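You operate a simulated robot arm through the tools that you are given. There is no shell and no other tool. Be economical: measure what you need, move in short steps, check, and stop when the job is done.

Carry out the task below with a simulated two-armed robot. There is one attempt and no reset: what you move stays moved.

TASK
Turn the speed dial of the near conveyor to 3.0. Open the drawer of the set-down table, fetch the folded yellow cloth from the top of the shelf at the near conveyor and set it in the inside of the table drawer, then shut the drawer. Pick up the white can from the top of the side table with one hand, pass it to the other hand and put it on the top of the shelf at the near conveyor. Take the valve cup from the top of the long steel bench and leave it in the small blue bin. Count the small white cans on the top of the long steel bench, then put as many of the blue can with a white bands from the top of the long steel bench on the shelf of the trial bench. Press the far less key three times. Put the small jug on the trolley deck away on the left end of the bench with taps. Take the cup from the left end of the bench with taps and leave it in the small grey bin. Any order will do. Set down upright: white can, blue can with a white band, small jug, cup.

It is judged by the outcome, as a careful person would: the job done as asked, and still so three seconds after it is handed in. It fails if anything else is knocked over, pushed out of place, dropped, spilled or broken. Flat cloth is picked up by pressing the open fingertips on it (5 to 10 N) and closing them slowly along it; thin cloth reads only 2 to 8 mm in the jaws.

THE ROBOT
Two 6-joint arms with two-finger parallel grippers on one trunk, on a base that drives. Base frame: it is fixed to the floor where the robot stands at the start and does not move with it; the origin is under the middle of the robot, x ahead of it, y to its left, z up. Readings come in mm, degrees, newtons and seconds.
The left shoulder is at the start at [-83, 177, 820], the right one opposite. With the tool pointing down near the work surface each hand reaches from about 100 to 720 mm from the robot's upright axis, wherever it stands, measured 20 degrees to its own side. Places, roughly: blue can with a white band (5x5x15 cm) [3300, 800, 900]; cup [-1750, -2750, 1000]; drawer of the set-down table [2600, 2300, 800]; far less key [-1100, 4300, 800]; folded yellow cloth (10x8x3 cm) [600, -600, 900]; inside of the table drawer [2700, 2300, 800]; left end of the bench with taps [-1500, -2900, 900]; shelf of the trial bench [1300, -2900, 300]; small blue bin (20x15x14 cm) [3100, 1200, 900]; small grey bin (20x15x14 cm) [1200, -3000, 900]; small jug [1500, 6750, 750]; small white can (4x4x11 cm) [3300, 600, 900]; speed dial of the near conveyor [500, 0, 900]; top of the shelf at the near conveyor (19x30 cm) [660, -580, 900]; valve cup (3x3x3 cm) [3000, 1000, 900]; white can (5x5x15 cm) [1100, -200, 900]. Payload 1.57 kg a hand.
The TCP of each hand is the grasp point between the finger pads, 30 mm short of the fingertips. In the tool frame z runs along the fingers and y along their closing line. Largest opening 80 mm; finger width 17, thickness 12; the body of the gripper, 40 by 82 mm, starts 80 mm behind the TCP.
Orientation is told as [roll, pitch, yaw] about the base's x, y, z axes, in that order, counted from this pose: with the fingers straight down and closing along the base's y, the tool's x points along the base's -x, its y along +y and its z along -z.

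THE INTERFACE
- The arms move only by the tool step_arm. It takes "left_increments", "right_increments" or both (then of equal length, played together; a hand with none holds still); each is a list that holds one entry, the list of rows, each a list of 7 numbers: the shift along the base's x, y, z in mm, then the turn, a rotation vector about the base's x, y, z in degrees, then the finger opening in mm, from 0 to 80. In form: [[[dx, dy, dz, wx, wy, wz, hand], ...]]. A call has 1 to 12 rows; each row is the pose to reach, as a shift and turn from the pose commanded when the call began. Rows are played at 5 a second. More than 50 mm and 8.6 degrees between two rows, or a gripper value outside its range, and nothing of the call is played. A pose out of reach is approached as far as the arm can. The call stops where the force on the tool passes 40 N (or 10 N more than at its start, if that is more) or the arm is blocked; 0.2 s more then pass. Each finger travels about 72 mm/s and halts on what it meets, pressing with about 43 N; the grip force reading is that of the motor and also rises with nothing between the fingers. The clock runs only during rows and for 0.2 s after the last one: add rows that repeat a pose to give the fingers time. The reply holds the time, the measured pose of the TCP, the force on the tool along the base axes, the opening and the grip force, in the units named above and with some noise, with the torque about the TCP (base axes, N m) and any sound that the robot's microphone picked up, and new pictures: "pictures" is both (left out), scene, wrist or none (wrist: the cameras of the hands that moved).
- Cameras (640 x 400 px; columns grow to the right, rows downward): "scene" is now at [41.2, -33.1, 1560.3]; the picture's right is [-0.34, -0.94, 0.00], its down [-0.63, 0.23, -0.74] and it looks along [0.69, -0.25, -0.67] (base axes); focal length 279 px, centre (320, 200). "left" rides on the left gripper at [72, 7, -122] in its tool frame; the picture's right is [-0.09, 1.00, 0.00], its down [-0.84, -0.08, -0.54] and it looks along [-0.54, -0.05, 0.84] (tool axes); focal length 238 px, centre (320, 200). "right" rides on the right gripper at [72, -7, -122] in its tool frame; the picture's right is [0.09, 1.00, 0.00], its down [-0.84, 0.08, -0.54] and it looks along [-0.54, 0.05, 0.84] (tool axes); focal length 238 px, centre (320, 200). There is no depth. A picture from a camera that has moved, and an enlarged one, comes with that camera's place and axes in the base frame and with its lens. The place of the scene camera against the robot may be out by one fixed shift of up to 12 mm in any direction.
- lift_body(by): slides the trunk up (or, below 0, down) by that many mm; the arms and the scene camera ride with it, the base frame stays. It gives what a move gives, with no picture.
- base_move(legs): drives the robot by 1 to 6 legs, each [ahead, left, turn to the left] in mm, mm and degrees, along the robot's own axes; the way and the turn of a leg run together, so that a leg with both is an arc; at most 1500 mm and 180 degrees a leg. The arms and the cameras ride along, it lands a little off, and it stops where it bumps. It gives what a move gives, and a new picture of the scene camera.
- turn_head(pan, tilt): turns the head with the scene camera to pan (to the left, within 143 degrees either way) and tilt (down, from -29 to 69), counted from straight ahead of the robot. It gives what a move gives, and a new picture of the scene camera.
- inspect(camera, box): a new picture of the part [left, top, right, bottom] of that camera's present view, enlarged. The clock stands still meanwhile.
- job_done(): hands the job in; it is judged then, once.

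Work in short steps. Places have to be worked out from the pictures, the camera data and where the tool is seen: move nearer, look again, correct. Check each grasp and each placing, and mend what went wrong. You have 535 turns and 360 pictures in all, those below and enlarged ones among them. Open the grippers and draw the arms clear of the work before you hand the job in, unless the task says otherwise.

The tools are called as name(argument=value, ...) on one line, values as JSON. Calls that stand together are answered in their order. step_arm: Moves the arms, as the interface text tells. Its arguments: {"type":"object","properties":{"left_increments":{"type":"array","items":{"type":"array","items":{"type":"array","items":{"type":"number"}}}},"right_increments":{"type":"array","items":{"type":"array","items":{"type":"array","items":{"type":"number"}}}},"pictures":{"type":"string","enum":["both","scene","wrist","none"]}},"required":[]} The other tools are called the same way: lift_body (by) slides the trunk up or down; base_move (legs) drives the base; turn_head (pan, tilt) turns the head that bears the scene camera; inspect (camera, box) takes an enlarged picture of a part of a camera's view; job_done () hands the job in.

At the start:

```text
time: 0.0
left_eef_pos: [454.0, -20.9, 1223.0]
left_tcp_rot: [0.0, 0.1, 0.0]
left_contact_force: [0.0, 0.4, 0.7]
left_torque: [0.01, 0.01, 0.0]
left_gripper_width: 80.1
left_finger_force: 0.2
right_eef_pos: [397.0, -419.7, 1157.8]
right_tcp_rot: [0.0, 0.0, 0.1]
right_contact_force: [-0.3, -0.3, -0.2]
right_torque: [-0.02, -0.01, -0.02]
right_gripper_width: 79.9
right_finger_force: 0.0
trunk travel left (down, up): [-264.0, 64.0]
robot x, y, heading: [0.4, 0.6, -0.1]
head pan, tilt: [-19.9, 42.3]
```

scene: 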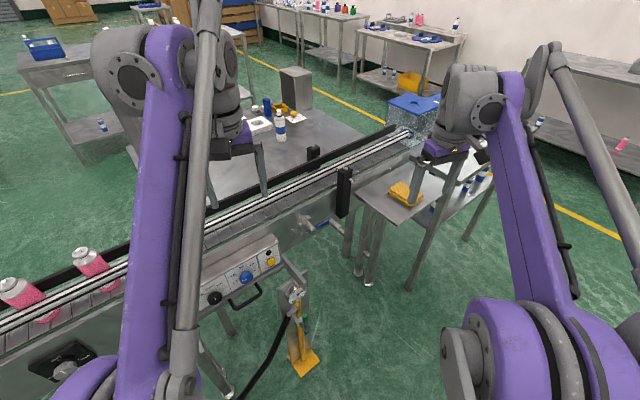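
right: 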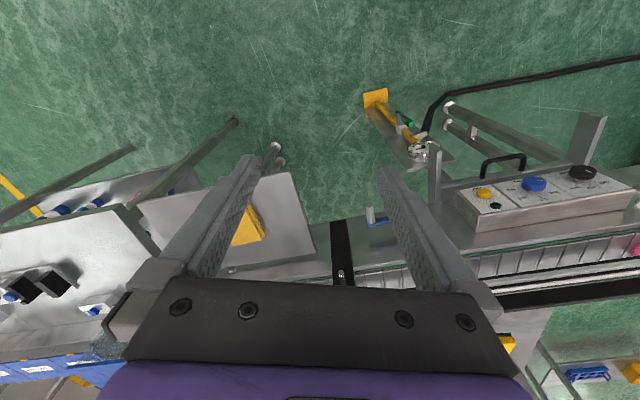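
left: 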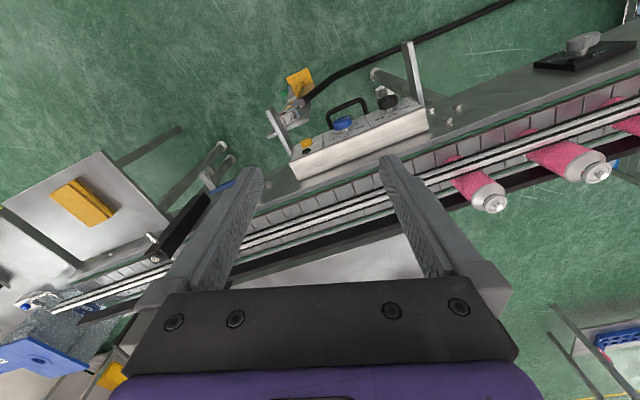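

I'll first take enlarged looks at the conveyor panel with the dial and the shelf area.

inspect(camera="scene", box=[180, 220, 320, 310])

inspect(camera="left", box=[260, 30, 640, 200])

```text
4.44 times, centred on (250, 265) of scene
camera zoom: at [41.2, -33.1, 1560.3], right [-0.34, -0.94, 0.0], down [-0.63, 0.23, -0.74], along [0.69, -0.25, -0.67], focal length 1242 px, centre (631, -89)
```

zoom: 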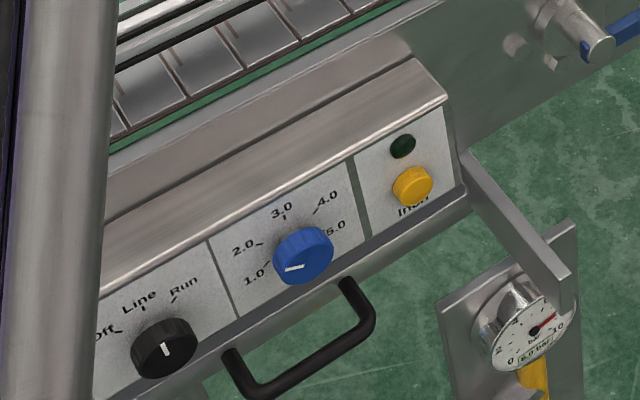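

```text
1.68 times, centred on (450, 115) of left
camera zoom: at [381.9, -14.4, 1344.5], right [0.09, 1.0, 0.0], down [0.84, -0.08, 0.54], along [0.54, -0.05, -0.84], focal length 401 px, centre (101, 343)
```

zoom: 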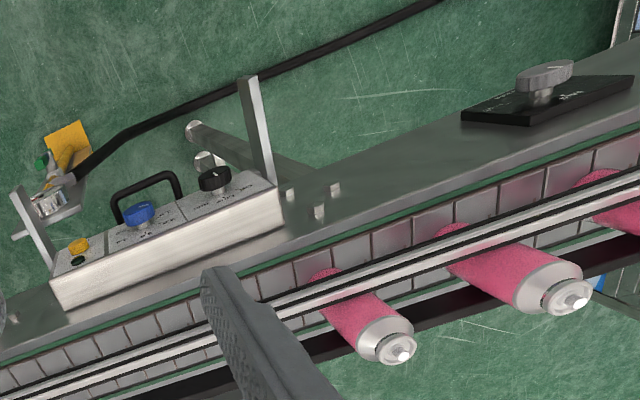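

The blue dial (1.0–5.0) sits at about [510, 17, 882] with its pointer near 1.0; the panel runs along about (0.37,-0.93). I bring the left hand's camera nearer to it.

step_arm(left_increments=[[[-14, 5, -43, 0, 0, 0, 80], [-27, 10, -86, 0, 0, 0, 80], [-40, 15, -130, 0, 0, 0, 80], [-54, 21, -173, 0, 0, 0, 80], [-54, 21, -173, 0, 0, 0, 80]]], pictures="wrist")

```text
time: 1.2
left_eef_pos: [400.3, -0.1, 1052.4]
left_tcp_rot: [0.0, 0.0, 0.0]
left_contact_force: [0.7, -0.4, 0.0]
left_torque: [0.01, 0.0, 0.01]
left_gripper_width: 79.9
left_finger_force: 0.1
right_eef_pos: [397.7, -419.8, 1155.9]
right_tcp_rot: [0.1, 0.0, 0.0]
right_contact_force: [0.9, -0.8, -0.4]
right_torque: [-0.01, -0.03, 0.03]
right_gripper_width: 80.2
right_finger_force: 0.1
trunk travel left (down, up): [-264.0, 64.0]
robot x, y, heading: [-1.8, 0.2, -0.0]
head pan, tilt: [-19.9, 42.3]
camera left: at [328.1, 5.9, 1173.8], right [0.09, 1.0, 0.0], down [0.84, -0.08, 0.54], along [0.54, -0.05, -0.84], focal length 238 px, centre (320, 200)
```

left: 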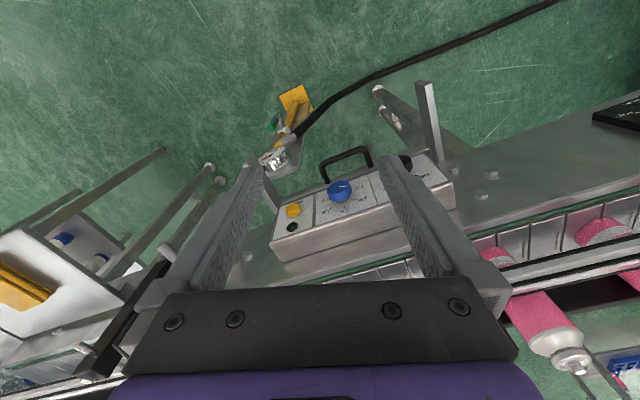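

I enlarge the panel to read the dial marks and the slope.

inspect(camera="left", box=[256, 130, 464, 260])

inspect(camera="scene", box=[200, 240, 280, 300])

```text
3.08 times, centred on (360, 195) of left
camera zoom: at [328.1, 5.9, 1173.8], right [0.09, 1.0, 0.0], down [0.84, -0.08, 0.54], along [0.54, -0.05, -0.84], focal length 733 px, centre (197, 215)
```

zoom: 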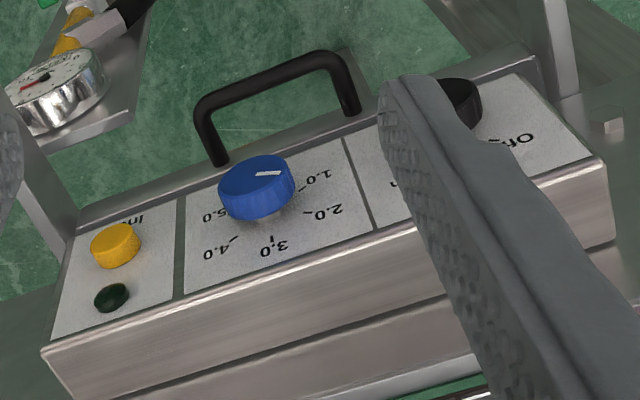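

```text
6.67 times, centred on (240, 270) of scene
camera zoom: at [41.5, -33.3, 1560.3], right [-0.34, -0.94, 0.0], down [-0.63, 0.23, -0.74], along [0.69, -0.25, -0.67], focal length 1862 px, centre (853, -267)
```

zoom: 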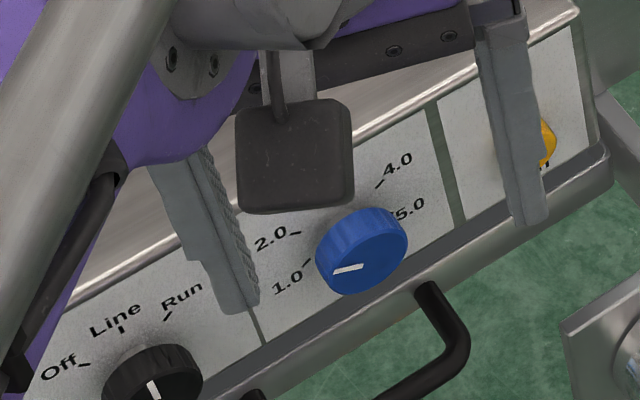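

The slope isn't resolved yet since both views come from the same direction. I tilt the left hand forward to view the panel more from the front.

step_arm(left_increments=[[[-10, 2, -20, 0, -7.5, 0, 80], [-20, 5, -45, 0, -15, 0, 80], [-20, 8, -70, 0, -22.5, 0, 80], [-19, 10, -95, 0, -30, 0, 80], [-19, 10, -95, 0, -30, 0, 80]]], pictures="wrist")

inspect(camera="left", box=[220, 130, 420, 255])

```text
time: 2.4
left_eef_pos: [382.1, 10.0, 955.5]
left_tcp_rot: [0.1, -30.1, 0.1]
left_contact_force: [-0.4, -0.2, 0.5]
left_torque: [-0.01, -0.02, 0.01]
left_gripper_width: 79.8
left_finger_force: 0.0
right_eef_pos: [396.6, -419.8, 1156.0]
right_tcp_rot: [0.0, -0.1, 0.0]
right_contact_force: [-0.2, -0.3, -0.1]
right_torque: [0.01, 0.02, 0.0]
right_gripper_width: 80.3
right_finger_force: 0.1
trunk travel left (down, up): [-264.0, 64.0]
robot x, y, heading: [-2.2, -0.8, 0.1]
head pan, tilt: [-19.9, 42.3]
camera left: at [258.1, 16.2, 1024.2], right [0.08, 1.0, 0.05], down [0.45, -0.08, 0.89], along [0.89, -0.05, -0.46], focal length 238 px, centre (320, 200)
```

left: 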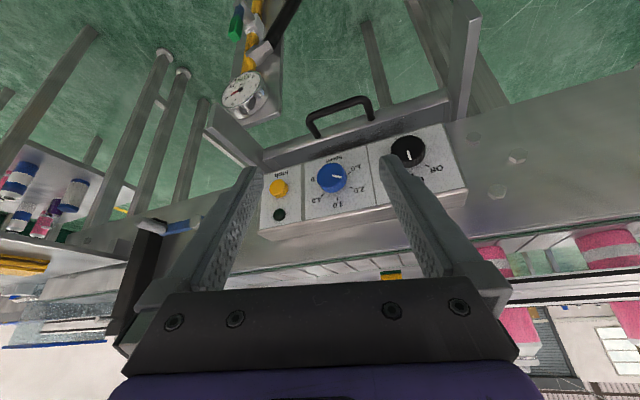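

```text
3.20 times, centred on (320, 192) of left
camera zoom: at [258.1, 16.2, 1024.2], right [0.08, 1.0, 0.05], down [0.45, -0.08, 0.89], along [0.89, -0.05, -0.46], focal length 763 px, centre (320, 224)
```

zoom: 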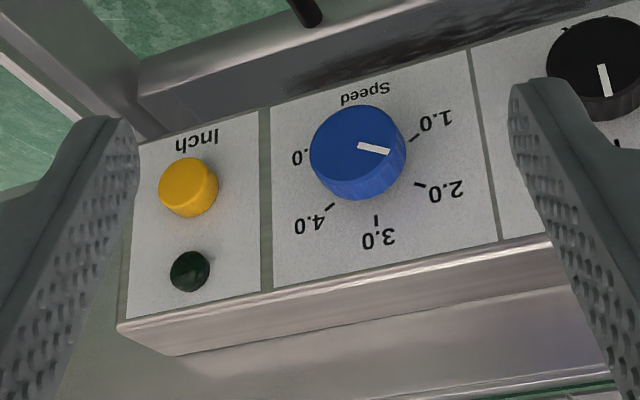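

I enlarge the dial further to read the pointer accurately.

inspect(camera="left", box=[304, 152, 368, 202])

```text
8.00 times, centred on (336, 177) of left
camera zoom: at [258.1, 16.2, 1024.2], right [0.08, 1.0, 0.05], down [0.45, -0.08, 0.89], along [0.89, -0.05, -0.46], focal length 1907 px, centre (192, 384)
```

zoom: 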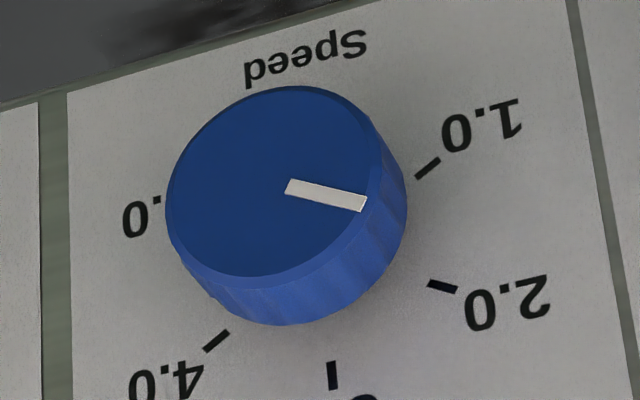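

The panel is vertical, faced about 20° off the robot's x, and the dial points at 2.0 with 60° between marks, so it needs +60° clockwise. I turn the left tool horizontal at z≈859 in front of the dial (face at about [512,17,859]).

step_arm(left_increments=[[[2, -4, -12, 0, -7.5, 0, 80], [4, -8, -24, 0, -15, 0, 80], [6, -12, -36, 0, -22.5, 0, 80], [8, -16, -48, 0, -30, 0, 80], [10, -20, -60, 0, -37.5, 0, 80], [13, -25, -72, 0, -45, 0, 80], [16, -30, -84, 0, -52.5, 0, 80], [18, -34, -96, 0, -60, 0, 80], [18, -34, -96, 0, -60, 0, 80]]], pictures="none")

step_arm(left_increments=[[[0, 0, 0, -5.94, -1.05, 3.91, 60], [0, 0, 0, -11.88, -2.1, 7.82, 60], [0, 0, 0, -17.82, -3.14, 11.72, 60], [0, 0, 0, -23.76, -4.19, 15.63, 60], [0, 0, 0, -29.7, -5.24, 19.54, 60], [0, 0, 0, -29.7, -5.24, 19.54, 60]]], pictures="both")

```text
time: 4.4
left_eef_pos: [438.9, -49.7, 915.2]
left_tcp_rot: [-111.7, -90.0, 111.7]
left_contact_force: [-0.5, -0.6, 0.8]
left_torque: [0.0, 0.02, -0.03]
left_gripper_width: 80.0
left_finger_force: 0.1
left hand out of reach, approached as far as the arm can: row 6, 7, 8, 9
right_eef_pos: [394.8, -420.7, 1157.2]
right_tcp_rot: [0.0, -0.1, -0.1]
right_contact_force: [0.1, -0.8, -0.4]
right_torque: [0.0, -0.02, 0.04]
right_gripper_width: 79.9
right_finger_force: 0.1
trunk travel left (down, up): [-264.0, 64.0]
robot x, y, heading: [-0.5, -3.0, 0.2]
head pan, tilt: [-19.9, 42.3]
```

```text
time: 5.8
left_eef_pos: [438.3, -50.8, 917.9]
left_tcp_rot: [-90.0, -59.9, 110.0]
left_contact_force: [-0.2, 0.3, 0.5]
left_torque: [0.0, 0.03, -0.01]
left_gripper_width: 60.0
left_finger_force: 0.1
right_eef_pos: [396.6, -420.2, 1157.6]
right_tcp_rot: [0.1, -0.1, 0.0]
right_contact_force: [-0.1, -0.1, -0.9]
right_torque: [-0.03, 0.01, 0.03]
right_gripper_width: 79.8
right_finger_force: 0.1
trunk travel left (down, up): [-264.0, 64.0]
robot x, y, heading: [1.0, 1.0, -0.1]
head pan, tilt: [-19.9, 42.3]
camera scene: at [41.2, -33.0, 1560.3], right [-0.34, -0.94, 0.0], down [-0.63, 0.23, -0.74], along [0.69, -0.25, -0.67], focal length 279 px, centre (320, 200)
camera left: at [333.4, -120.8, 850.7], right [-0.31, 0.85, -0.42], down [-0.63, 0.15, 0.76], along [0.71, 0.5, 0.49], focal length 238 px, centre (320, 200)
```

scene: 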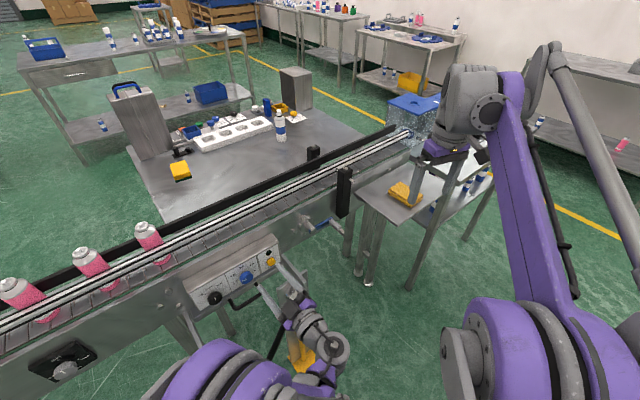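
left: 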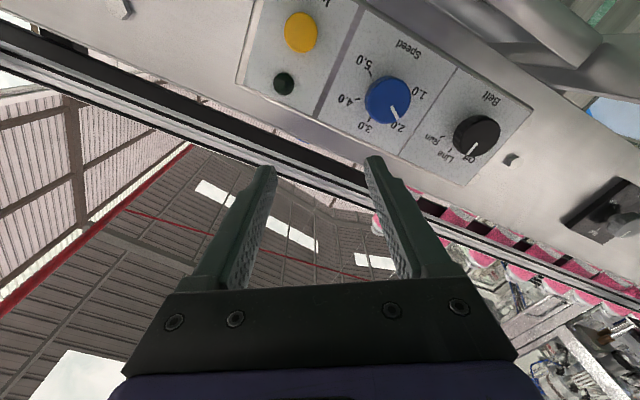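

The dial position is confirmed (~[512,16,859]), but the arm is folded too near the body. I back the base off 220 mm to give it room.

base_move(legs=[[-220, 0, 0]])

```text
time: 7.5
left_eef_pos: [223.4, -49.5, 917.5]
left_tcp_rot: [-90.0, -60.0, 110.1]
left_contact_force: [0.3, 0.8, 0.0]
left_torque: [-0.01, 0.01, 0.02]
left_gripper_width: 60.1
left_finger_force: 0.0
right_eef_pos: [180.7, -419.7, 1158.3]
right_tcp_rot: [0.0, 0.0, 0.1]
right_contact_force: [0.5, 0.1, 0.5]
right_torque: [0.03, -0.04, 0.02]
right_gripper_width: 80.0
right_finger_force: 0.0
trunk travel left (down, up): [-264.0, 64.0]
robot x, y, heading: [-216.8, 0.5, 0.5]
head pan, tilt: [-19.9, 42.3]
camera scene: at [-174.9, -33.2, 1560.4], right [-0.34, -0.94, 0.0], down [-0.63, 0.23, -0.74], along [0.7, -0.25, -0.67], focal length 279 px, centre (320, 200)
```

scene: 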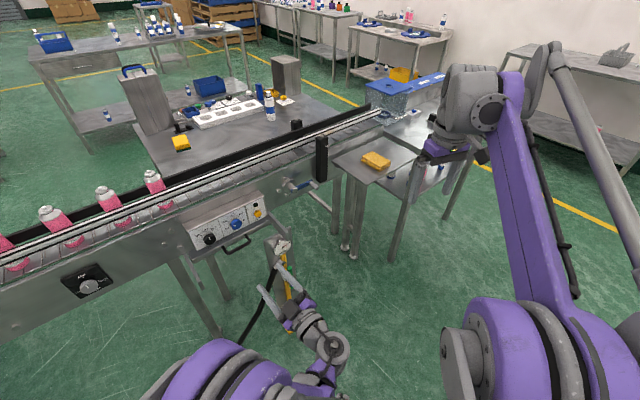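

Room gained. I move the left hand straight to 100 mm before the dial face, then look.

step_arm(left_increments=[[[40, 7, -12, 0, 0, 0, 60], [80, 13, -24, 0, 0, 0, 60], [120, 20, -36, 0, 0, 0, 60], [160, 26, -47, 0, 0, 0, 60], [195, 32, -58, 0, 0, 0, 60], [195, 32, -58, 0, 0, 0, 60]]], pictures="wrist")

```text
time: 8.9
left_eef_pos: [416.7, -17.5, 859.6]
left_tcp_rot: [-90.1, -60.0, 110.1]
left_contact_force: [0.0, 0.1, 0.2]
left_torque: [-0.02, 0.01, 0.05]
left_gripper_width: 60.0
left_finger_force: 0.1
right_eef_pos: [180.4, -420.0, 1156.7]
right_tcp_rot: [-0.1, -0.1, 0.1]
right_contact_force: [0.0, -0.3, 1.0]
right_torque: [0.06, -0.02, 0.04]
right_gripper_width: 80.2
right_finger_force: 0.0
trunk travel left (down, up): [-264.0, 64.0]
robot x, y, heading: [-214.7, 2.7, 0.1]
head pan, tilt: [-19.9, 42.3]
camera left: at [312.5, -88.4, 792.5], right [-0.31, 0.85, -0.42], down [-0.63, 0.14, 0.76], along [0.71, 0.5, 0.49], focal length 238 px, centre (320, 200)
```

left: 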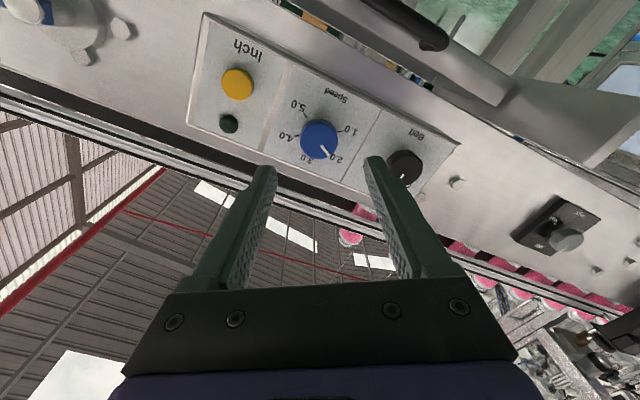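

Aligned on the dial axis. I advance 70 mm along it.

step_arm(left_increments=[[[22, 8, 0, 0, 0, 0, 60], [44, 16, 1, 0, 0, 0, 60], [66, 24, 1, 0, 0, 0, 60], [66, 24, 1, 0, 0, 0, 60]]], pictures="wrist")

```text
time: 9.9
left_eef_pos: [482.5, 7.2, 859.7]
left_tcp_rot: [-90.0, -60.0, 110.1]
left_contact_force: [-0.2, -0.4, 0.6]
left_torque: [0.02, -0.04, -0.01]
left_gripper_width: 59.9
left_finger_force: 0.0
right_eef_pos: [180.6, -419.2, 1158.5]
right_tcp_rot: [-0.1, 0.0, 0.1]
right_contact_force: [0.1, 0.2, 0.1]
right_torque: [-0.02, 0.02, -0.01]
right_gripper_width: 79.9
right_finger_force: 0.0
trunk travel left (down, up): [-264.0, 64.0]
robot x, y, heading: [-213.7, -0.3, 0.2]
head pan, tilt: [-19.9, 42.3]
camera left: at [378.7, -64.0, 793.2], right [-0.31, 0.85, -0.42], down [-0.63, 0.14, 0.76], along [0.71, 0.5, 0.49], focal length 238 px, centre (320, 200)
```

left: 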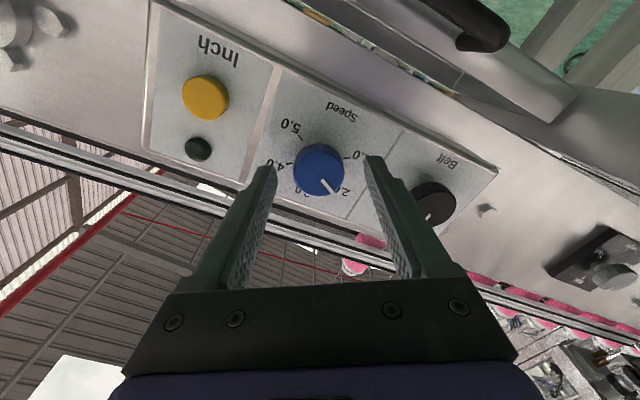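

The knob is centred between the fingertips. I advance 13 mm and close gently.

step_arm(left_increments=[[[6, 2, 0, 0, 0, 0, 60], [12, 4, 0, 0, 0, 0, 60], [12, 4, 0, 0, 0, 0, 45], [12, 4, 0, 0, 0, 0, 30], [12, 4, 0, 0, 0, 0, 28], [12, 4, 0, 0, 0, 0, 26]]], pictures="wrist")

```text
time: 11.3
left_eef_pos: [496.8, 9.8, 859.8]
left_tcp_rot: [-90.0, -60.1, 110.0]
left_contact_force: [7.0, -7.7, 8.1]
left_torque: [0.07, -0.24, -0.96]
left_gripper_width: 35.1
left_finger_force: 42.3
right_eef_pos: [181.1, -418.9, 1156.9]
right_tcp_rot: [-0.1, -0.1, 0.0]
right_contact_force: [-0.1, 0.5, -0.6]
right_torque: [-0.01, -0.01, -0.01]
right_gripper_width: 80.0
right_finger_force: 0.0
trunk travel left (down, up): [-264.0, 64.0]
robot x, y, heading: [-219.5, 0.5, -0.0]
head pan, tilt: [-19.9, 42.3]
camera left: at [390.8, -60.6, 793.3], right [-0.31, 0.85, -0.42], down [-0.63, 0.14, 0.76], along [0.71, 0.5, 0.49], focal length 238 px, centre (320, 200)
```

left: 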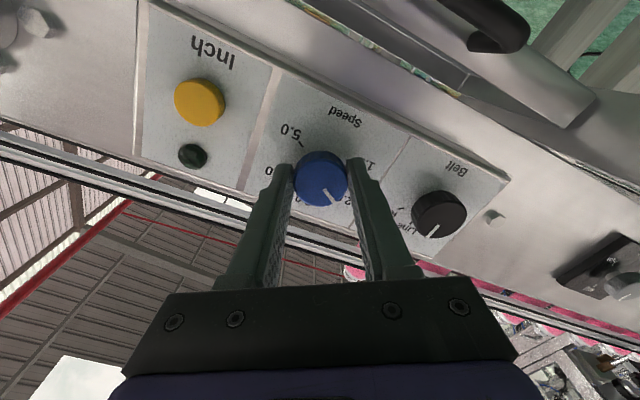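

Gripped at 35 mm. I turn it +60° about its axis.

step_arm(left_increments=[[[12, 4, 0, 0, 0, 0, 26], [12, 4, 0, 0, 0, 0, 26]]], pictures="none")

```text
time: 11.9
left_eef_pos: [503.0, 13.8, 861.2]
left_tcp_rot: [-90.2, -59.8, 110.2]
left_contact_force: [-21.9, -0.5, 0.6]
left_torque: [0.3, -1.05, -0.35]
left_gripper_width: 35.3
left_finger_force: 32.0
right_eef_pos: [177.1, -419.5, 1157.7]
right_tcp_rot: [-0.1, -0.3, 0.1]
right_contact_force: [0.2, -0.3, 0.6]
right_torque: [-0.02, -0.01, 0.02]
right_gripper_width: 80.1
right_finger_force: 0.0
trunk travel left (down, up): [-264.0, 64.0]
robot x, y, heading: [-216.6, 1.1, 0.2]
head pan, tilt: [-19.9, 42.3]
stopped in row 2 (left hand): the force on the tool passed its limit at 44 N (the readings are from after the stop); the commanded pose is now the measured one
```

That was a repeated shift by mistake and the tips touched the panel (22 N). I back off 5 mm within the grip, and turn.

step_arm(left_increments=[[[-5, -2, -1, 0, 0, 0, 26], [-5, -2, -1, 7.05, 2.57, 0, 26], [-5, -2, -1, 14.1, 5.13, 0, 26], [-5, -2, -1, 21.1, 7.7, 0, 26], [-5, -2, -1, 28.2, 10.3, 0, 26], [-5, -2, -1, 35.2, 12.8, 0, 26], [-5, -2, -1, 42.3, 15.4, 0, 26], [-5, -2, -1, 49.3, 18.0, 0, 26], [-5, -2, -1, 56.4, 20.5, 0, 26], [-5, -2, -1, 56.4, 20.5, 0, 26]]], pictures="both")

inspect(camera="left", box=[240, 110, 400, 210])

```text
time: 14.1
left_eef_pos: [499.7, 15.7, 858.5]
left_tcp_rot: [90.0, -60.1, -69.6]
left_contact_force: [-5.3, 23.8, 8.3]
left_torque: [-0.01, -0.19, -0.16]
left_gripper_width: 35.2
left_finger_force: 42.1
right_eef_pos: [179.3, -415.9, 1158.5]
right_tcp_rot: [-0.1, -0.2, 0.1]
right_contact_force: [0.2, -0.2, 0.6]
right_torque: [-0.01, 0.0, 0.01]
right_gripper_width: 80.3
right_finger_force: 0.1
trunk travel left (down, up): [-264.0, 64.0]
robot x, y, heading: [-215.5, -4.1, 0.0]
head pan, tilt: [-19.9, 42.3]
camera scene: at [-177.3, -29.9, 1560.4], right [-0.34, -0.94, 0.0], down [-0.63, 0.23, -0.74], along [0.7, -0.25, -0.67], focal length 279 px, centre (320, 200)
camera left: at [370.1, 11.4, 799.0], right [-0.28, 0.77, 0.58], down [-0.34, -0.64, 0.69], along [0.9, 0.0, 0.44], focal length 238 px, centre (320, 200)
```

scene: 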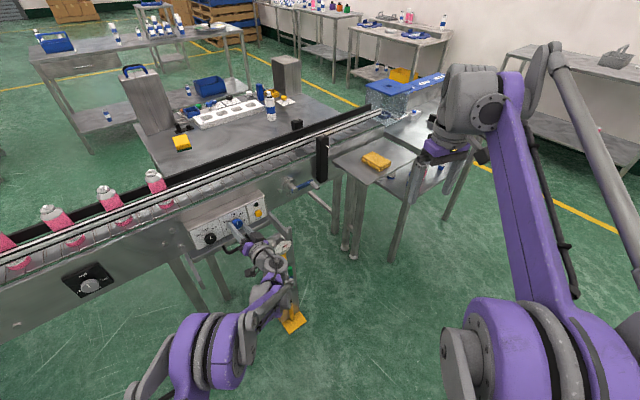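
left: 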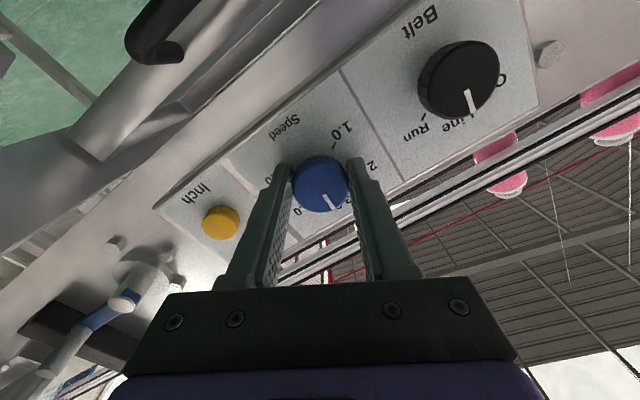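

```text
4.00 times, centred on (320, 160) of left
camera zoom: at [370.1, 11.4, 799.0], right [-0.28, 0.77, 0.58], down [-0.34, -0.64, 0.69], along [0.9, 0.0, 0.44], focal length 953 px, centre (320, 360)
```

zoom: 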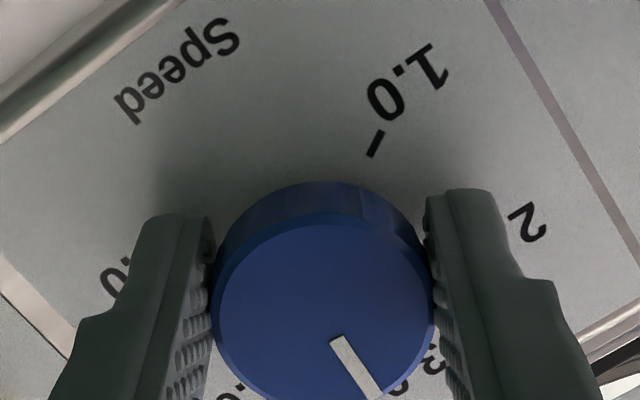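

The pointer is close to 3.0. I open and retreat to read the dial freely.

step_arm(left_increments=[[[0, 0, 0, 0, 0, 0, 50], [0, 0, 0, 0, 0, 0, 60], [-28, -10, 0, 0, 0, 0, 60], [-66, -24, 0, 0, 0, 0, 60], [-103, -38, 0, 0, 0, 0, 60], [-103, -38, 0, 0, 0, 0, 60]]], pictures="none")

inspect(camera="left", box=[256, 90, 384, 180])

```text
time: 15.5
left_eef_pos: [398.2, -24.8, 858.8]
left_tcp_rot: [89.9, -60.0, -69.9]
left_contact_force: [0.4, -0.7, -0.5]
left_torque: [0.01, -0.02, -0.02]
left_gripper_width: 59.9
left_finger_force: 0.0
right_eef_pos: [179.9, -418.6, 1156.1]
right_tcp_rot: [0.0, 0.0, 0.0]
right_contact_force: [-0.2, 0.4, 0.4]
right_torque: [-0.01, 0.01, 0.01]
right_gripper_width: 80.0
right_finger_force: 0.2
trunk travel left (down, up): [-264.0, 64.0]
robot x, y, heading: [-216.6, -3.0, 0.2]
head pan, tilt: [-19.9, 42.3]
```

```text
4.44 times, centred on (320, 135) of left
camera zoom: at [267.8, -28.6, 798.8], right [-0.28, 0.77, 0.58], down [-0.34, -0.64, 0.69], along [0.9, -0.01, 0.44], focal length 1059 px, centre (320, 489)
```

zoom: 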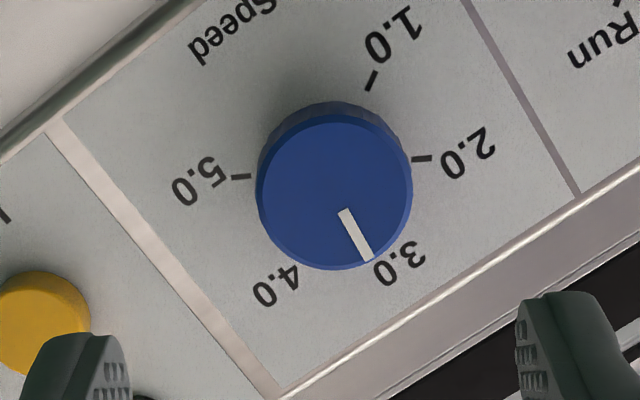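

I enlarge once more to judge whether it overshoots slightly.

inspect(camera="left", box=[288, 100, 368, 150])

inspect(camera="scene", box=[210, 200, 274, 240])

```text
8.00 times, centred on (328, 125) of left
camera zoom: at [267.8, -28.6, 798.8], right [-0.28, 0.77, 0.58], down [-0.34, -0.64, 0.69], along [0.9, -0.01, 0.44], focal length 1907 px, centre (256, 800)
```

zoom: 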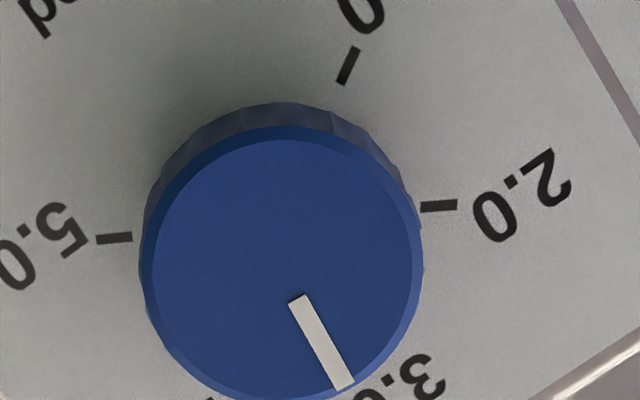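

```text
10.00 times, centred on (242, 220) of scene
camera zoom: at [-174.9, -32.9, 1560.3], right [-0.34, -0.94, 0.0], down [-0.63, 0.23, -0.74], along [0.69, -0.25, -0.67], focal length 2794 px, centre (1100, 0)
```

zoom: 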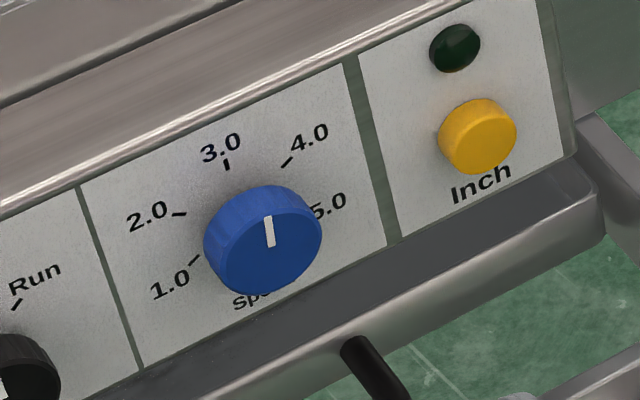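

Both views agree: pointer about 7° past 3.0. I regrip the dial and turn back 7°.

step_arm(left_increments=[[[40, 16, 0, 0, 0, 0, 60], [80, 32, 0, 0, 0, 0, 60], [98, 39.5, 0, 0, 0, 0, 60], [98, 39.5, 0, 0, 0, 0, 45], [98, 39.5, 0, 0, 0, 0, 33], [98, 39.5, 0, 0, 0, 0, 30], [98, 39.5, 0, 0, 0, 0, 30], [98, 39.5, 0, -3.3, -1.2, 0, 30], [98, 39.5, 0, -6.6, -2.4, 0, 30], [98, 39.5, 0, -6.6, -2.4, 0, 30]]], pictures="none")

inspect(camera="scene", box=[210, 200, 274, 240])

```text
time: 17.7
left_eef_pos: [494.9, 14.0, 856.3]
left_tcp_rot: [89.6, -67.2, -69.6]
left_contact_force: [-7.3, 2.9, -13.9]
left_torque: [-0.37, 1.12, -0.11]
left_gripper_width: 34.9
left_finger_force: 41.8
right_eef_pos: [180.2, -419.6, 1158.3]
right_tcp_rot: [0.0, 0.0, 0.1]
right_contact_force: [0.7, -0.3, -0.5]
right_torque: [0.01, -0.03, 0.01]
right_gripper_width: 80.1
right_finger_force: 0.0
trunk travel left (down, up): [-264.0, 64.0]
robot x, y, heading: [-217.3, -0.2, -0.1]
head pan, tilt: [-19.9, 42.3]
```

```text
10.00 times, centred on (242, 220) of scene
camera zoom: at [-174.7, -32.8, 1560.1], right [-0.34, -0.94, 0.0], down [-0.63, 0.23, -0.74], along [0.69, -0.25, -0.67], focal length 2794 px, centre (1100, 0)
```

zoom: 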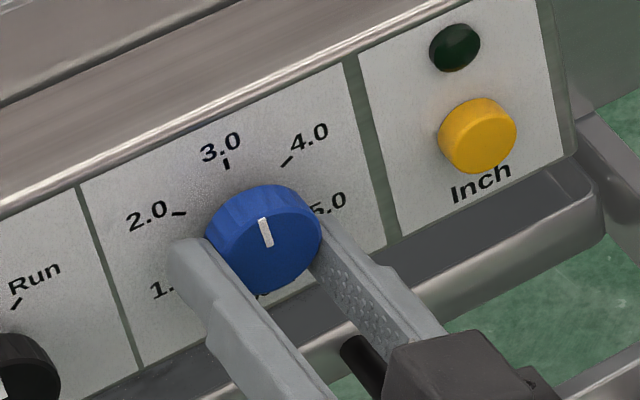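

Pointer is now parallel to the 3.0 mark. I release and retreat, and check.

step_arm(left_increments=[[[0, 0, 0, 0, 0, 0, 45], [0, 0, 0, 0, 0, 0, 60], [-28, -10, 0, 0, 0, 0, 60], [-66, -24, 0, 0, 0, 0, 60], [-103, -38, 0, 0, 0, 0, 60], [-140, -51, 0, 0, 0, 0, 60]]], pictures="none")

inspect(camera="scene", box=[210, 200, 274, 240])

```text
time: 19.1
left_eef_pos: [354.9, -37.0, 858.8]
left_tcp_rot: [90.1, -67.1, -69.9]
left_contact_force: [-0.7, 0.1, 0.9]
left_torque: [-0.01, -0.03, 0.02]
left_gripper_width: 59.9
left_finger_force: 0.1
right_eef_pos: [180.0, -419.8, 1157.0]
right_tcp_rot: [0.0, -0.1, 0.2]
right_contact_force: [-1.0, 0.2, 1.1]
right_torque: [-0.01, 0.0, 0.03]
right_gripper_width: 80.0
right_finger_force: 0.0
trunk travel left (down, up): [-264.0, 64.0]
robot x, y, heading: [-213.4, -1.2, 0.1]
head pan, tilt: [-19.9, 42.3]
```

```text
10.00 times, centred on (242, 220) of scene
camera zoom: at [-176.2, -33.6, 1560.3], right [-0.34, -0.94, 0.0], down [-0.63, 0.23, -0.74], along [0.7, -0.25, -0.67], focal length 2794 px, centre (1100, 0)
```

zoom: 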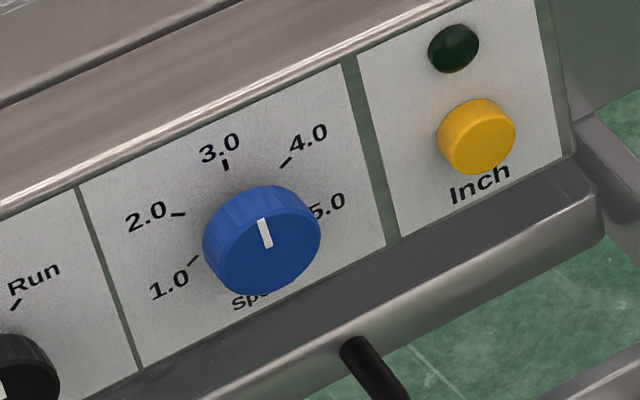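

Dial reads 3.0. Now I bring the left hand back to fingers-down and high for travel.

step_arm(left_increments=[[[-20, 10, 20, -5.7, -1, -4.9, 60], [-40, 20, 40, -11.4, -2, -9.85, 60], [-50, 30, 60, -17.1, -3, -14.8, 60], [-60, 40, 80, -22.8, -4, -19.7, 60]]], pictures="none")

step_arm(left_increments=[[[0, 10, 25, 0, 8.2, 0, 60], [0, 20, 50, 0, 16.4, 0, 60], [0, 30, 75, 0, 24.6, 0, 60], [0, 40, 100, 0, 32.8, 0, 60], [0, 50, 125, 0, 41, 0, 60], [0, 60, 150, 0, 49.2, 0, 60], [0, 70, 175, 0, 57.4, 0, 60], [0, 80, 200, 0, 65.6, 0, 60], [0, 90, 225, 0, 73.8, 0, 60], [0, 100, 250, 0, 82, 0, 60], [0, 110, 270, 0, 90, 0, 60]]], pictures="none")

turn_head(pan=-40, tilt=30)

turn_head(pan=0, tilt=25)

turn_head(pan=70, tilt=20)

turn_head(pan=-110, tilt=20)

```text
time: 20.1
left_eef_pos: [295.3, 4.2, 939.6]
left_tcp_rot: [-78.4, -89.8, 78.4]
left_contact_force: [-0.2, 0.9, 0.0]
left_torque: [-0.02, 0.01, 0.02]
left_gripper_width: 59.8
left_finger_force: 0.0
right_eef_pos: [179.5, -418.8, 1157.4]
right_tcp_rot: [0.0, -0.1, 0.1]
right_contact_force: [-0.2, 0.1, -0.3]
right_torque: [0.01, 0.01, 0.0]
right_gripper_width: 80.0
right_finger_force: 0.1
trunk travel left (down, up): [-264.0, 64.0]
robot x, y, heading: [-220.8, 0.1, -0.1]
head pan, tilt: [-19.9, 42.3]
```

```text
time: 22.5
left_eef_pos: [289.2, 113.1, 1201.3]
left_tcp_rot: [0.0, 0.1, 0.0]
left_contact_force: [0.5, 0.0, 0.0]
left_torque: [-0.01, 0.03, 0.01]
left_gripper_width: 59.7
left_finger_force: 0.1
left hand out of reach, approached as far as the arm can: row 11
right_eef_pos: [181.7, -420.0, 1157.0]
right_tcp_rot: [0.0, -0.1, 0.1]
right_contact_force: [0.6, -0.1, -0.2]
right_torque: [-0.02, 0.03, 0.03]
right_gripper_width: 79.9
right_finger_force: 0.0
trunk travel left (down, up): [-264.0, 64.0]
robot x, y, heading: [-216.1, -1.4, 0.2]
head pan, tilt: [-19.9, 42.3]
```

```text
time: 23.3
left_eef_pos: [289.5, 112.7, 1200.7]
left_tcp_rot: [0.1, 0.1, 0.0]
left_contact_force: [0.3, 0.1, -0.6]
left_torque: [0.0, -0.02, 0.0]
left_gripper_width: 60.1
left_finger_force: 0.2
right_eef_pos: [179.6, -418.9, 1156.6]
right_tcp_rot: [0.0, -0.1, 0.1]
right_contact_force: [0.7, -0.3, 0.1]
right_torque: [-0.01, 0.02, 0.0]
right_gripper_width: 79.9
right_finger_force: 0.1
trunk travel left (down, up): [-264.0, 64.0]
robot x, y, heading: [-217.0, -4.0, 0.1]
head pan, tilt: [-40.0, 30.0]
camera scene: at [-184.4, -62.9, 1579.0], right [-0.64, -0.77, 0.0], down [-0.38, 0.32, -0.87], along [0.66, -0.56, -0.5], focal length 279 px, centre (320, 200)
```

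scene: 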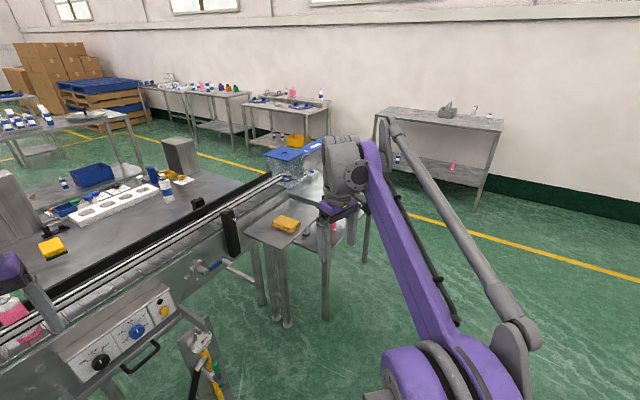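

```text
time: 24.4
left_eef_pos: [289.0, 111.9, 1200.9]
left_tcp_rot: [0.1, 0.0, 0.1]
left_contact_force: [-0.4, -0.2, 0.1]
left_torque: [-0.02, 0.03, 0.01]
left_gripper_width: 60.1
left_finger_force: 0.0
right_eef_pos: [180.4, -419.2, 1156.9]
right_tcp_rot: [0.1, 0.0, 0.2]
right_contact_force: [0.6, -0.2, -0.4]
right_torque: [0.02, -0.02, 0.0]
right_gripper_width: 80.1
right_finger_force: 0.1
trunk travel left (down, up): [-264.0, 64.0]
robot x, y, heading: [-215.3, 2.7, -0.2]
head pan, tilt: [0.0, 25.0]
camera scene: at [-161.7, -4.8, 1587.0], right [0.0, -1.0, 0.0], down [-0.42, 0.0, -0.91], along [0.91, 0.0, -0.42], focal length 279 px, centre (320, 200)
```

scene: 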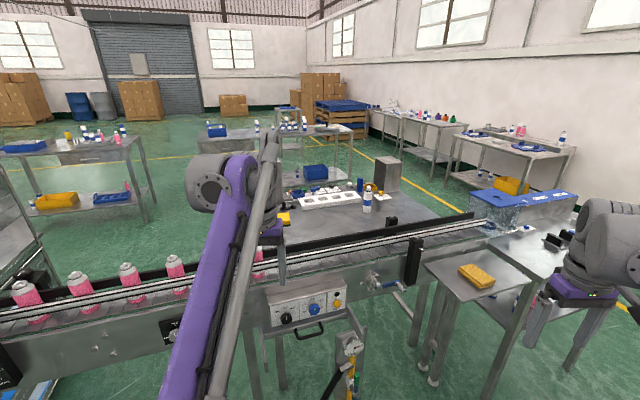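

```text
time: 25.8
left_eef_pos: [289.7, 114.5, 1201.3]
left_tcp_rot: [0.1, 0.0, 0.2]
left_contact_force: [1.0, -0.6, 0.3]
left_torque: [0.01, 0.0, -0.01]
left_gripper_width: 60.3
left_finger_force: 0.0
right_eef_pos: [179.9, -420.1, 1158.2]
right_tcp_rot: [0.0, 0.0, 0.1]
right_contact_force: [-0.7, 0.2, 0.1]
right_torque: [0.04, 0.01, 0.03]
right_gripper_width: 79.9
right_finger_force: 0.0
trunk travel left (down, up): [-264.0, 64.0]
robot x, y, heading: [-220.2, 0.1, -0.0]
head pan, tilt: [70.0, 20.0]
camera scene: at [-222.0, 82.7, 1595.1], right [0.94, -0.34, 0.0], down [-0.12, -0.32, -0.94], along [0.32, 0.88, -0.34], focal length 279 px, centre (320, 200)
```

scene: 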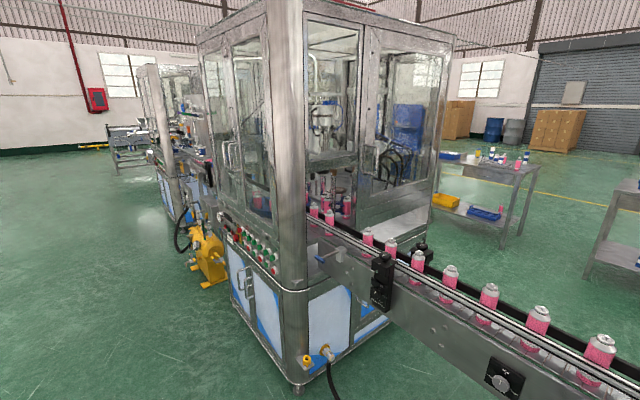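

```text
time: 28.5
left_eef_pos: [289.6, 112.9, 1199.8]
left_tcp_rot: [0.2, 0.0, 0.1]
left_contact_force: [0.4, 0.0, -0.2]
left_torque: [-0.04, 0.0, -0.03]
left_gripper_width: 60.2
left_finger_force: 0.1
right_eef_pos: [179.8, -419.2, 1158.5]
right_tcp_rot: [0.0, 0.0, 0.1]
right_contact_force: [-0.8, 0.0, 0.0]
right_torque: [0.02, 0.0, 0.01]
right_gripper_width: 79.7
right_finger_force: 0.1
trunk travel left (down, up): [-264.0, 64.0]
robot x, y, heading: [-217.5, 1.5, -0.3]
head pan, tilt: [-110.0, 20.0]
camera scene: at [-285.6, -92.4, 1595.1], right [-0.94, 0.34, 0.0], down [0.12, 0.32, -0.94], along [-0.32, -0.88, -0.34], focal length 279 px, centre (320, 200)
```

scene: 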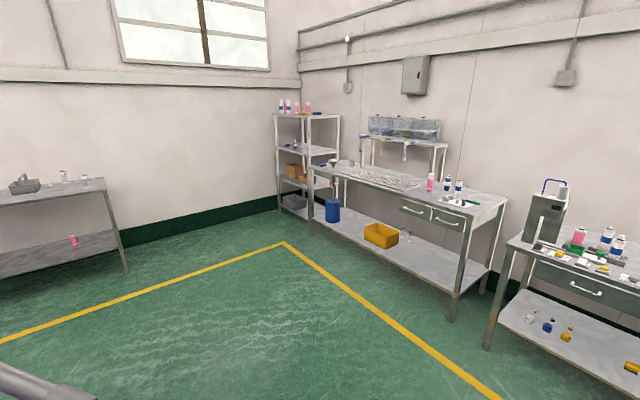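

I've got the room layout. Next the cloth: I drive right to put the shelf within the right hand's reach and look at it.

base_move(legs=[[0, -430, 0], [310, 0, 0]])

turn_head(pan=-15, tilt=48)

```text
time: 34.5
left_eef_pos: [599.3, -311.7, 1200.3]
left_tcp_rot: [0.1, 0.2, -0.2]
left_contact_force: [-0.2, 0.0, -0.2]
left_torque: [0.02, 0.03, -0.01]
left_gripper_width: 60.0
left_finger_force: 0.2
right_eef_pos: [488.9, -844.5, 1157.1]
right_tcp_rot: [0.0, -0.1, -0.2]
right_contact_force: [-0.5, 0.4, -0.7]
right_torque: [-0.02, 0.01, -0.01]
right_gripper_width: 79.9
right_finger_force: 0.2
trunk travel left (down, up): [-264.0, 64.0]
robot x, y, heading: [90.1, -423.8, -0.2]
head pan, tilt: [-110.0, 20.0]
camera scene: at [24.0, -514.9, 1595.1], right [-0.94, 0.35, 0.0], down [0.12, 0.32, -0.94], along [-0.32, -0.88, -0.34], focal length 279 px, centre (320, 200)
```

scene: 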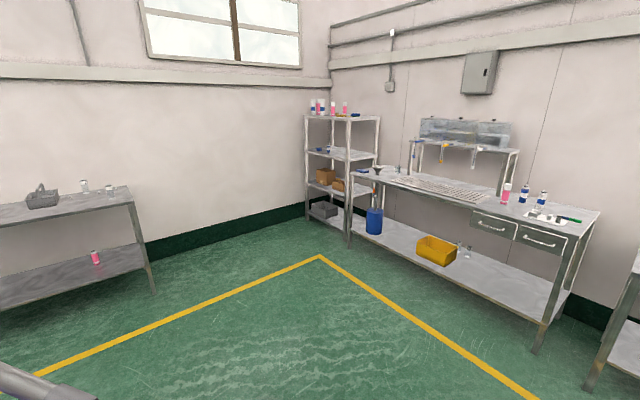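

```text
time: 36.2
left_eef_pos: [600.5, -311.1, 1201.5]
left_tcp_rot: [0.2, 0.1, 0.0]
left_contact_force: [0.2, 0.6, 0.1]
left_torque: [0.02, -0.03, -0.01]
left_gripper_width: 59.9
left_finger_force: 0.1
right_eef_pos: [489.3, -844.0, 1157.5]
right_tcp_rot: [0.0, -0.1, -0.2]
right_contact_force: [0.0, -0.3, 0.8]
right_torque: [0.01, 0.0, -0.01]
right_gripper_width: 79.8
right_finger_force: 0.1
trunk travel left (down, up): [-264.0, 64.0]
robot x, y, heading: [92.7, -426.4, -0.3]
head pan, tilt: [-15.0, 48.0]
camera scene: at [132.1, -448.2, 1552.3], right [-0.26, -0.96, 0.0], down [-0.72, 0.2, -0.67], along [0.65, -0.18, -0.74], focal length 279 px, centre (320, 200)
```

scene: 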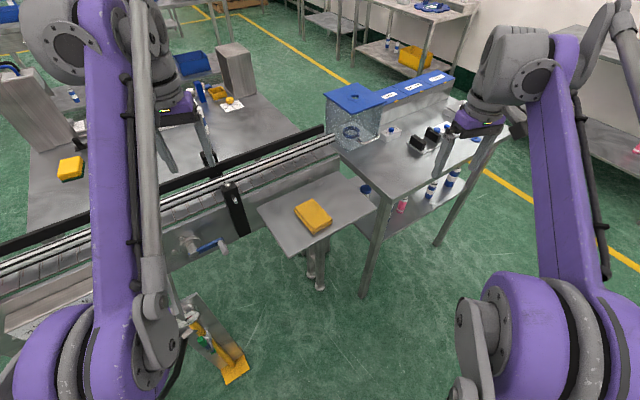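

The cloth is at about [656,-571,890] on the small shelf. I bring the right hand above it for a close view.

step_arm(right_increments=[[[13, 44, -18, 0, 0, 0, 80], [27, 88, -36, 0, 0, 0, 80], [40, 132, -54, 0, 0, 0, 80], [54, 176, -72, 0, 0, 0, 80], [68, 220, -90, 0, 0, 0, 80], [81, 264, -107, 0, 0, 0, 80], [81, 264, -107, 0, 0, 0, 80]]], pictures="wrist")

inspect(camera="scene", box=[240, 150, 400, 250])

```text
time: 37.8
left_eef_pos: [598.8, -310.9, 1200.6]
left_tcp_rot: [0.1, 0.1, -0.1]
left_contact_force: [0.0, -0.5, -0.1]
left_torque: [-0.02, 0.01, 0.0]
left_gripper_width: 60.1
left_finger_force: 0.0
right_eef_pos: [568.2, -579.3, 1048.7]
right_tcp_rot: [0.0, 0.0, -0.2]
right_contact_force: [-0.1, -0.3, 0.4]
right_torque: [0.0, -0.03, 0.02]
right_gripper_width: 80.2
right_finger_force: 0.1
trunk travel left (down, up): [-264.0, 64.0]
robot x, y, heading: [92.9, -424.3, -0.1]
head pan, tilt: [-15.0, 48.0]
camera right: at [496.6, -586.0, 1171.1], right [-0.09, 1.0, 0.0], down [0.84, 0.07, 0.54], along [0.54, 0.05, -0.84], focal length 238 px, centre (320, 200)
```

right: 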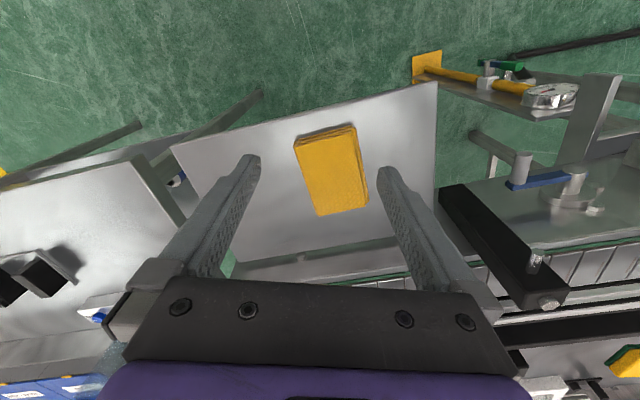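

```text
4.00 times, centred on (320, 200) of scene
camera zoom: at [131.7, -448.8, 1552.3], right [-0.26, -0.96, 0.0], down [-0.72, 0.2, -0.67], along [0.65, -0.18, -0.74], focal length 1118 px, centre (320, 200)
```

zoom: 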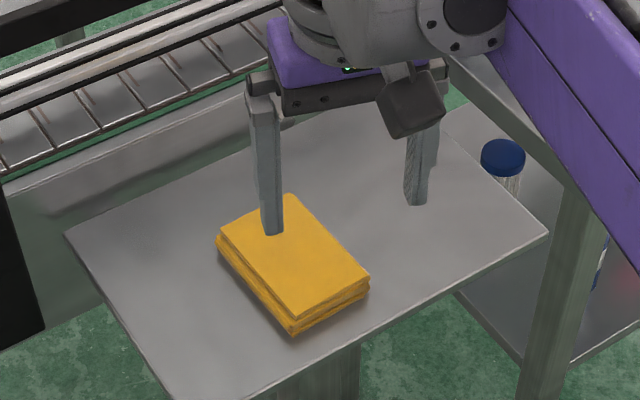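

The two sightlines conflict on height (z 900–955). I go lower and nearer for a fresh wrist view.

step_arm(right_increments=[[[10, 5, -10, 0, 0, 0, 70], [20, 10, -20, 0, 0, 0, 70], [30, 15, -30, 0, 0, 0, 70]]], pictures="wrist")

inspect(camera="scene", box=[260, 150, 380, 225])

```text
time: 38.6
left_eef_pos: [600.3, -311.1, 1200.5]
left_tcp_rot: [0.2, 0.1, -0.1]
left_contact_force: [-0.2, 0.2, -0.4]
left_torque: [-0.01, -0.03, -0.03]
left_gripper_width: 60.1
left_finger_force: 0.0
right_eef_pos: [599.1, -564.9, 1018.8]
right_tcp_rot: [-0.1, 0.0, -0.2]
right_contact_force: [-0.1, -0.1, 0.5]
right_torque: [-0.03, 0.01, -0.02]
right_gripper_width: 70.2
right_finger_force: 0.0
trunk travel left (down, up): [-264.0, 64.0]
robot x, y, heading: [91.6, -421.2, -0.1]
head pan, tilt: [-15.0, 48.0]
camera right: at [527.0, -571.3, 1141.1], right [-0.09, 1.0, 0.0], down [0.84, 0.07, 0.54], along [0.54, 0.05, -0.84], focal length 238 px, centre (320, 200)
```

right: 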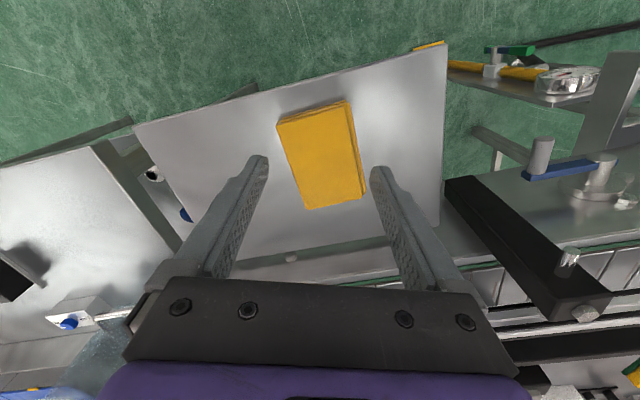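

```text
5.33 times, centred on (320, 188) of scene
camera zoom: at [132.7, -448.0, 1552.3], right [-0.26, -0.96, 0.0], down [-0.72, 0.19, -0.67], along [0.65, -0.18, -0.74], focal length 1490 px, centre (320, 267)
```

zoom: 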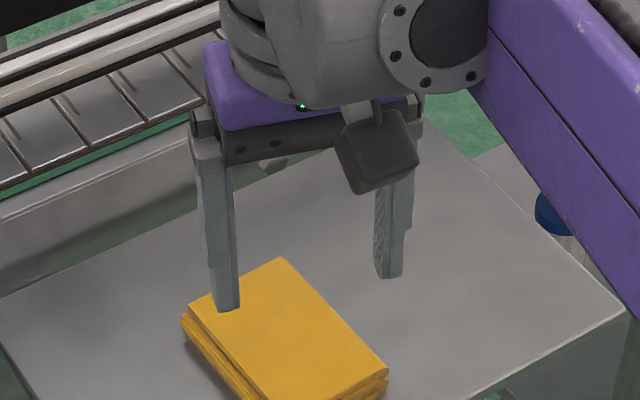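

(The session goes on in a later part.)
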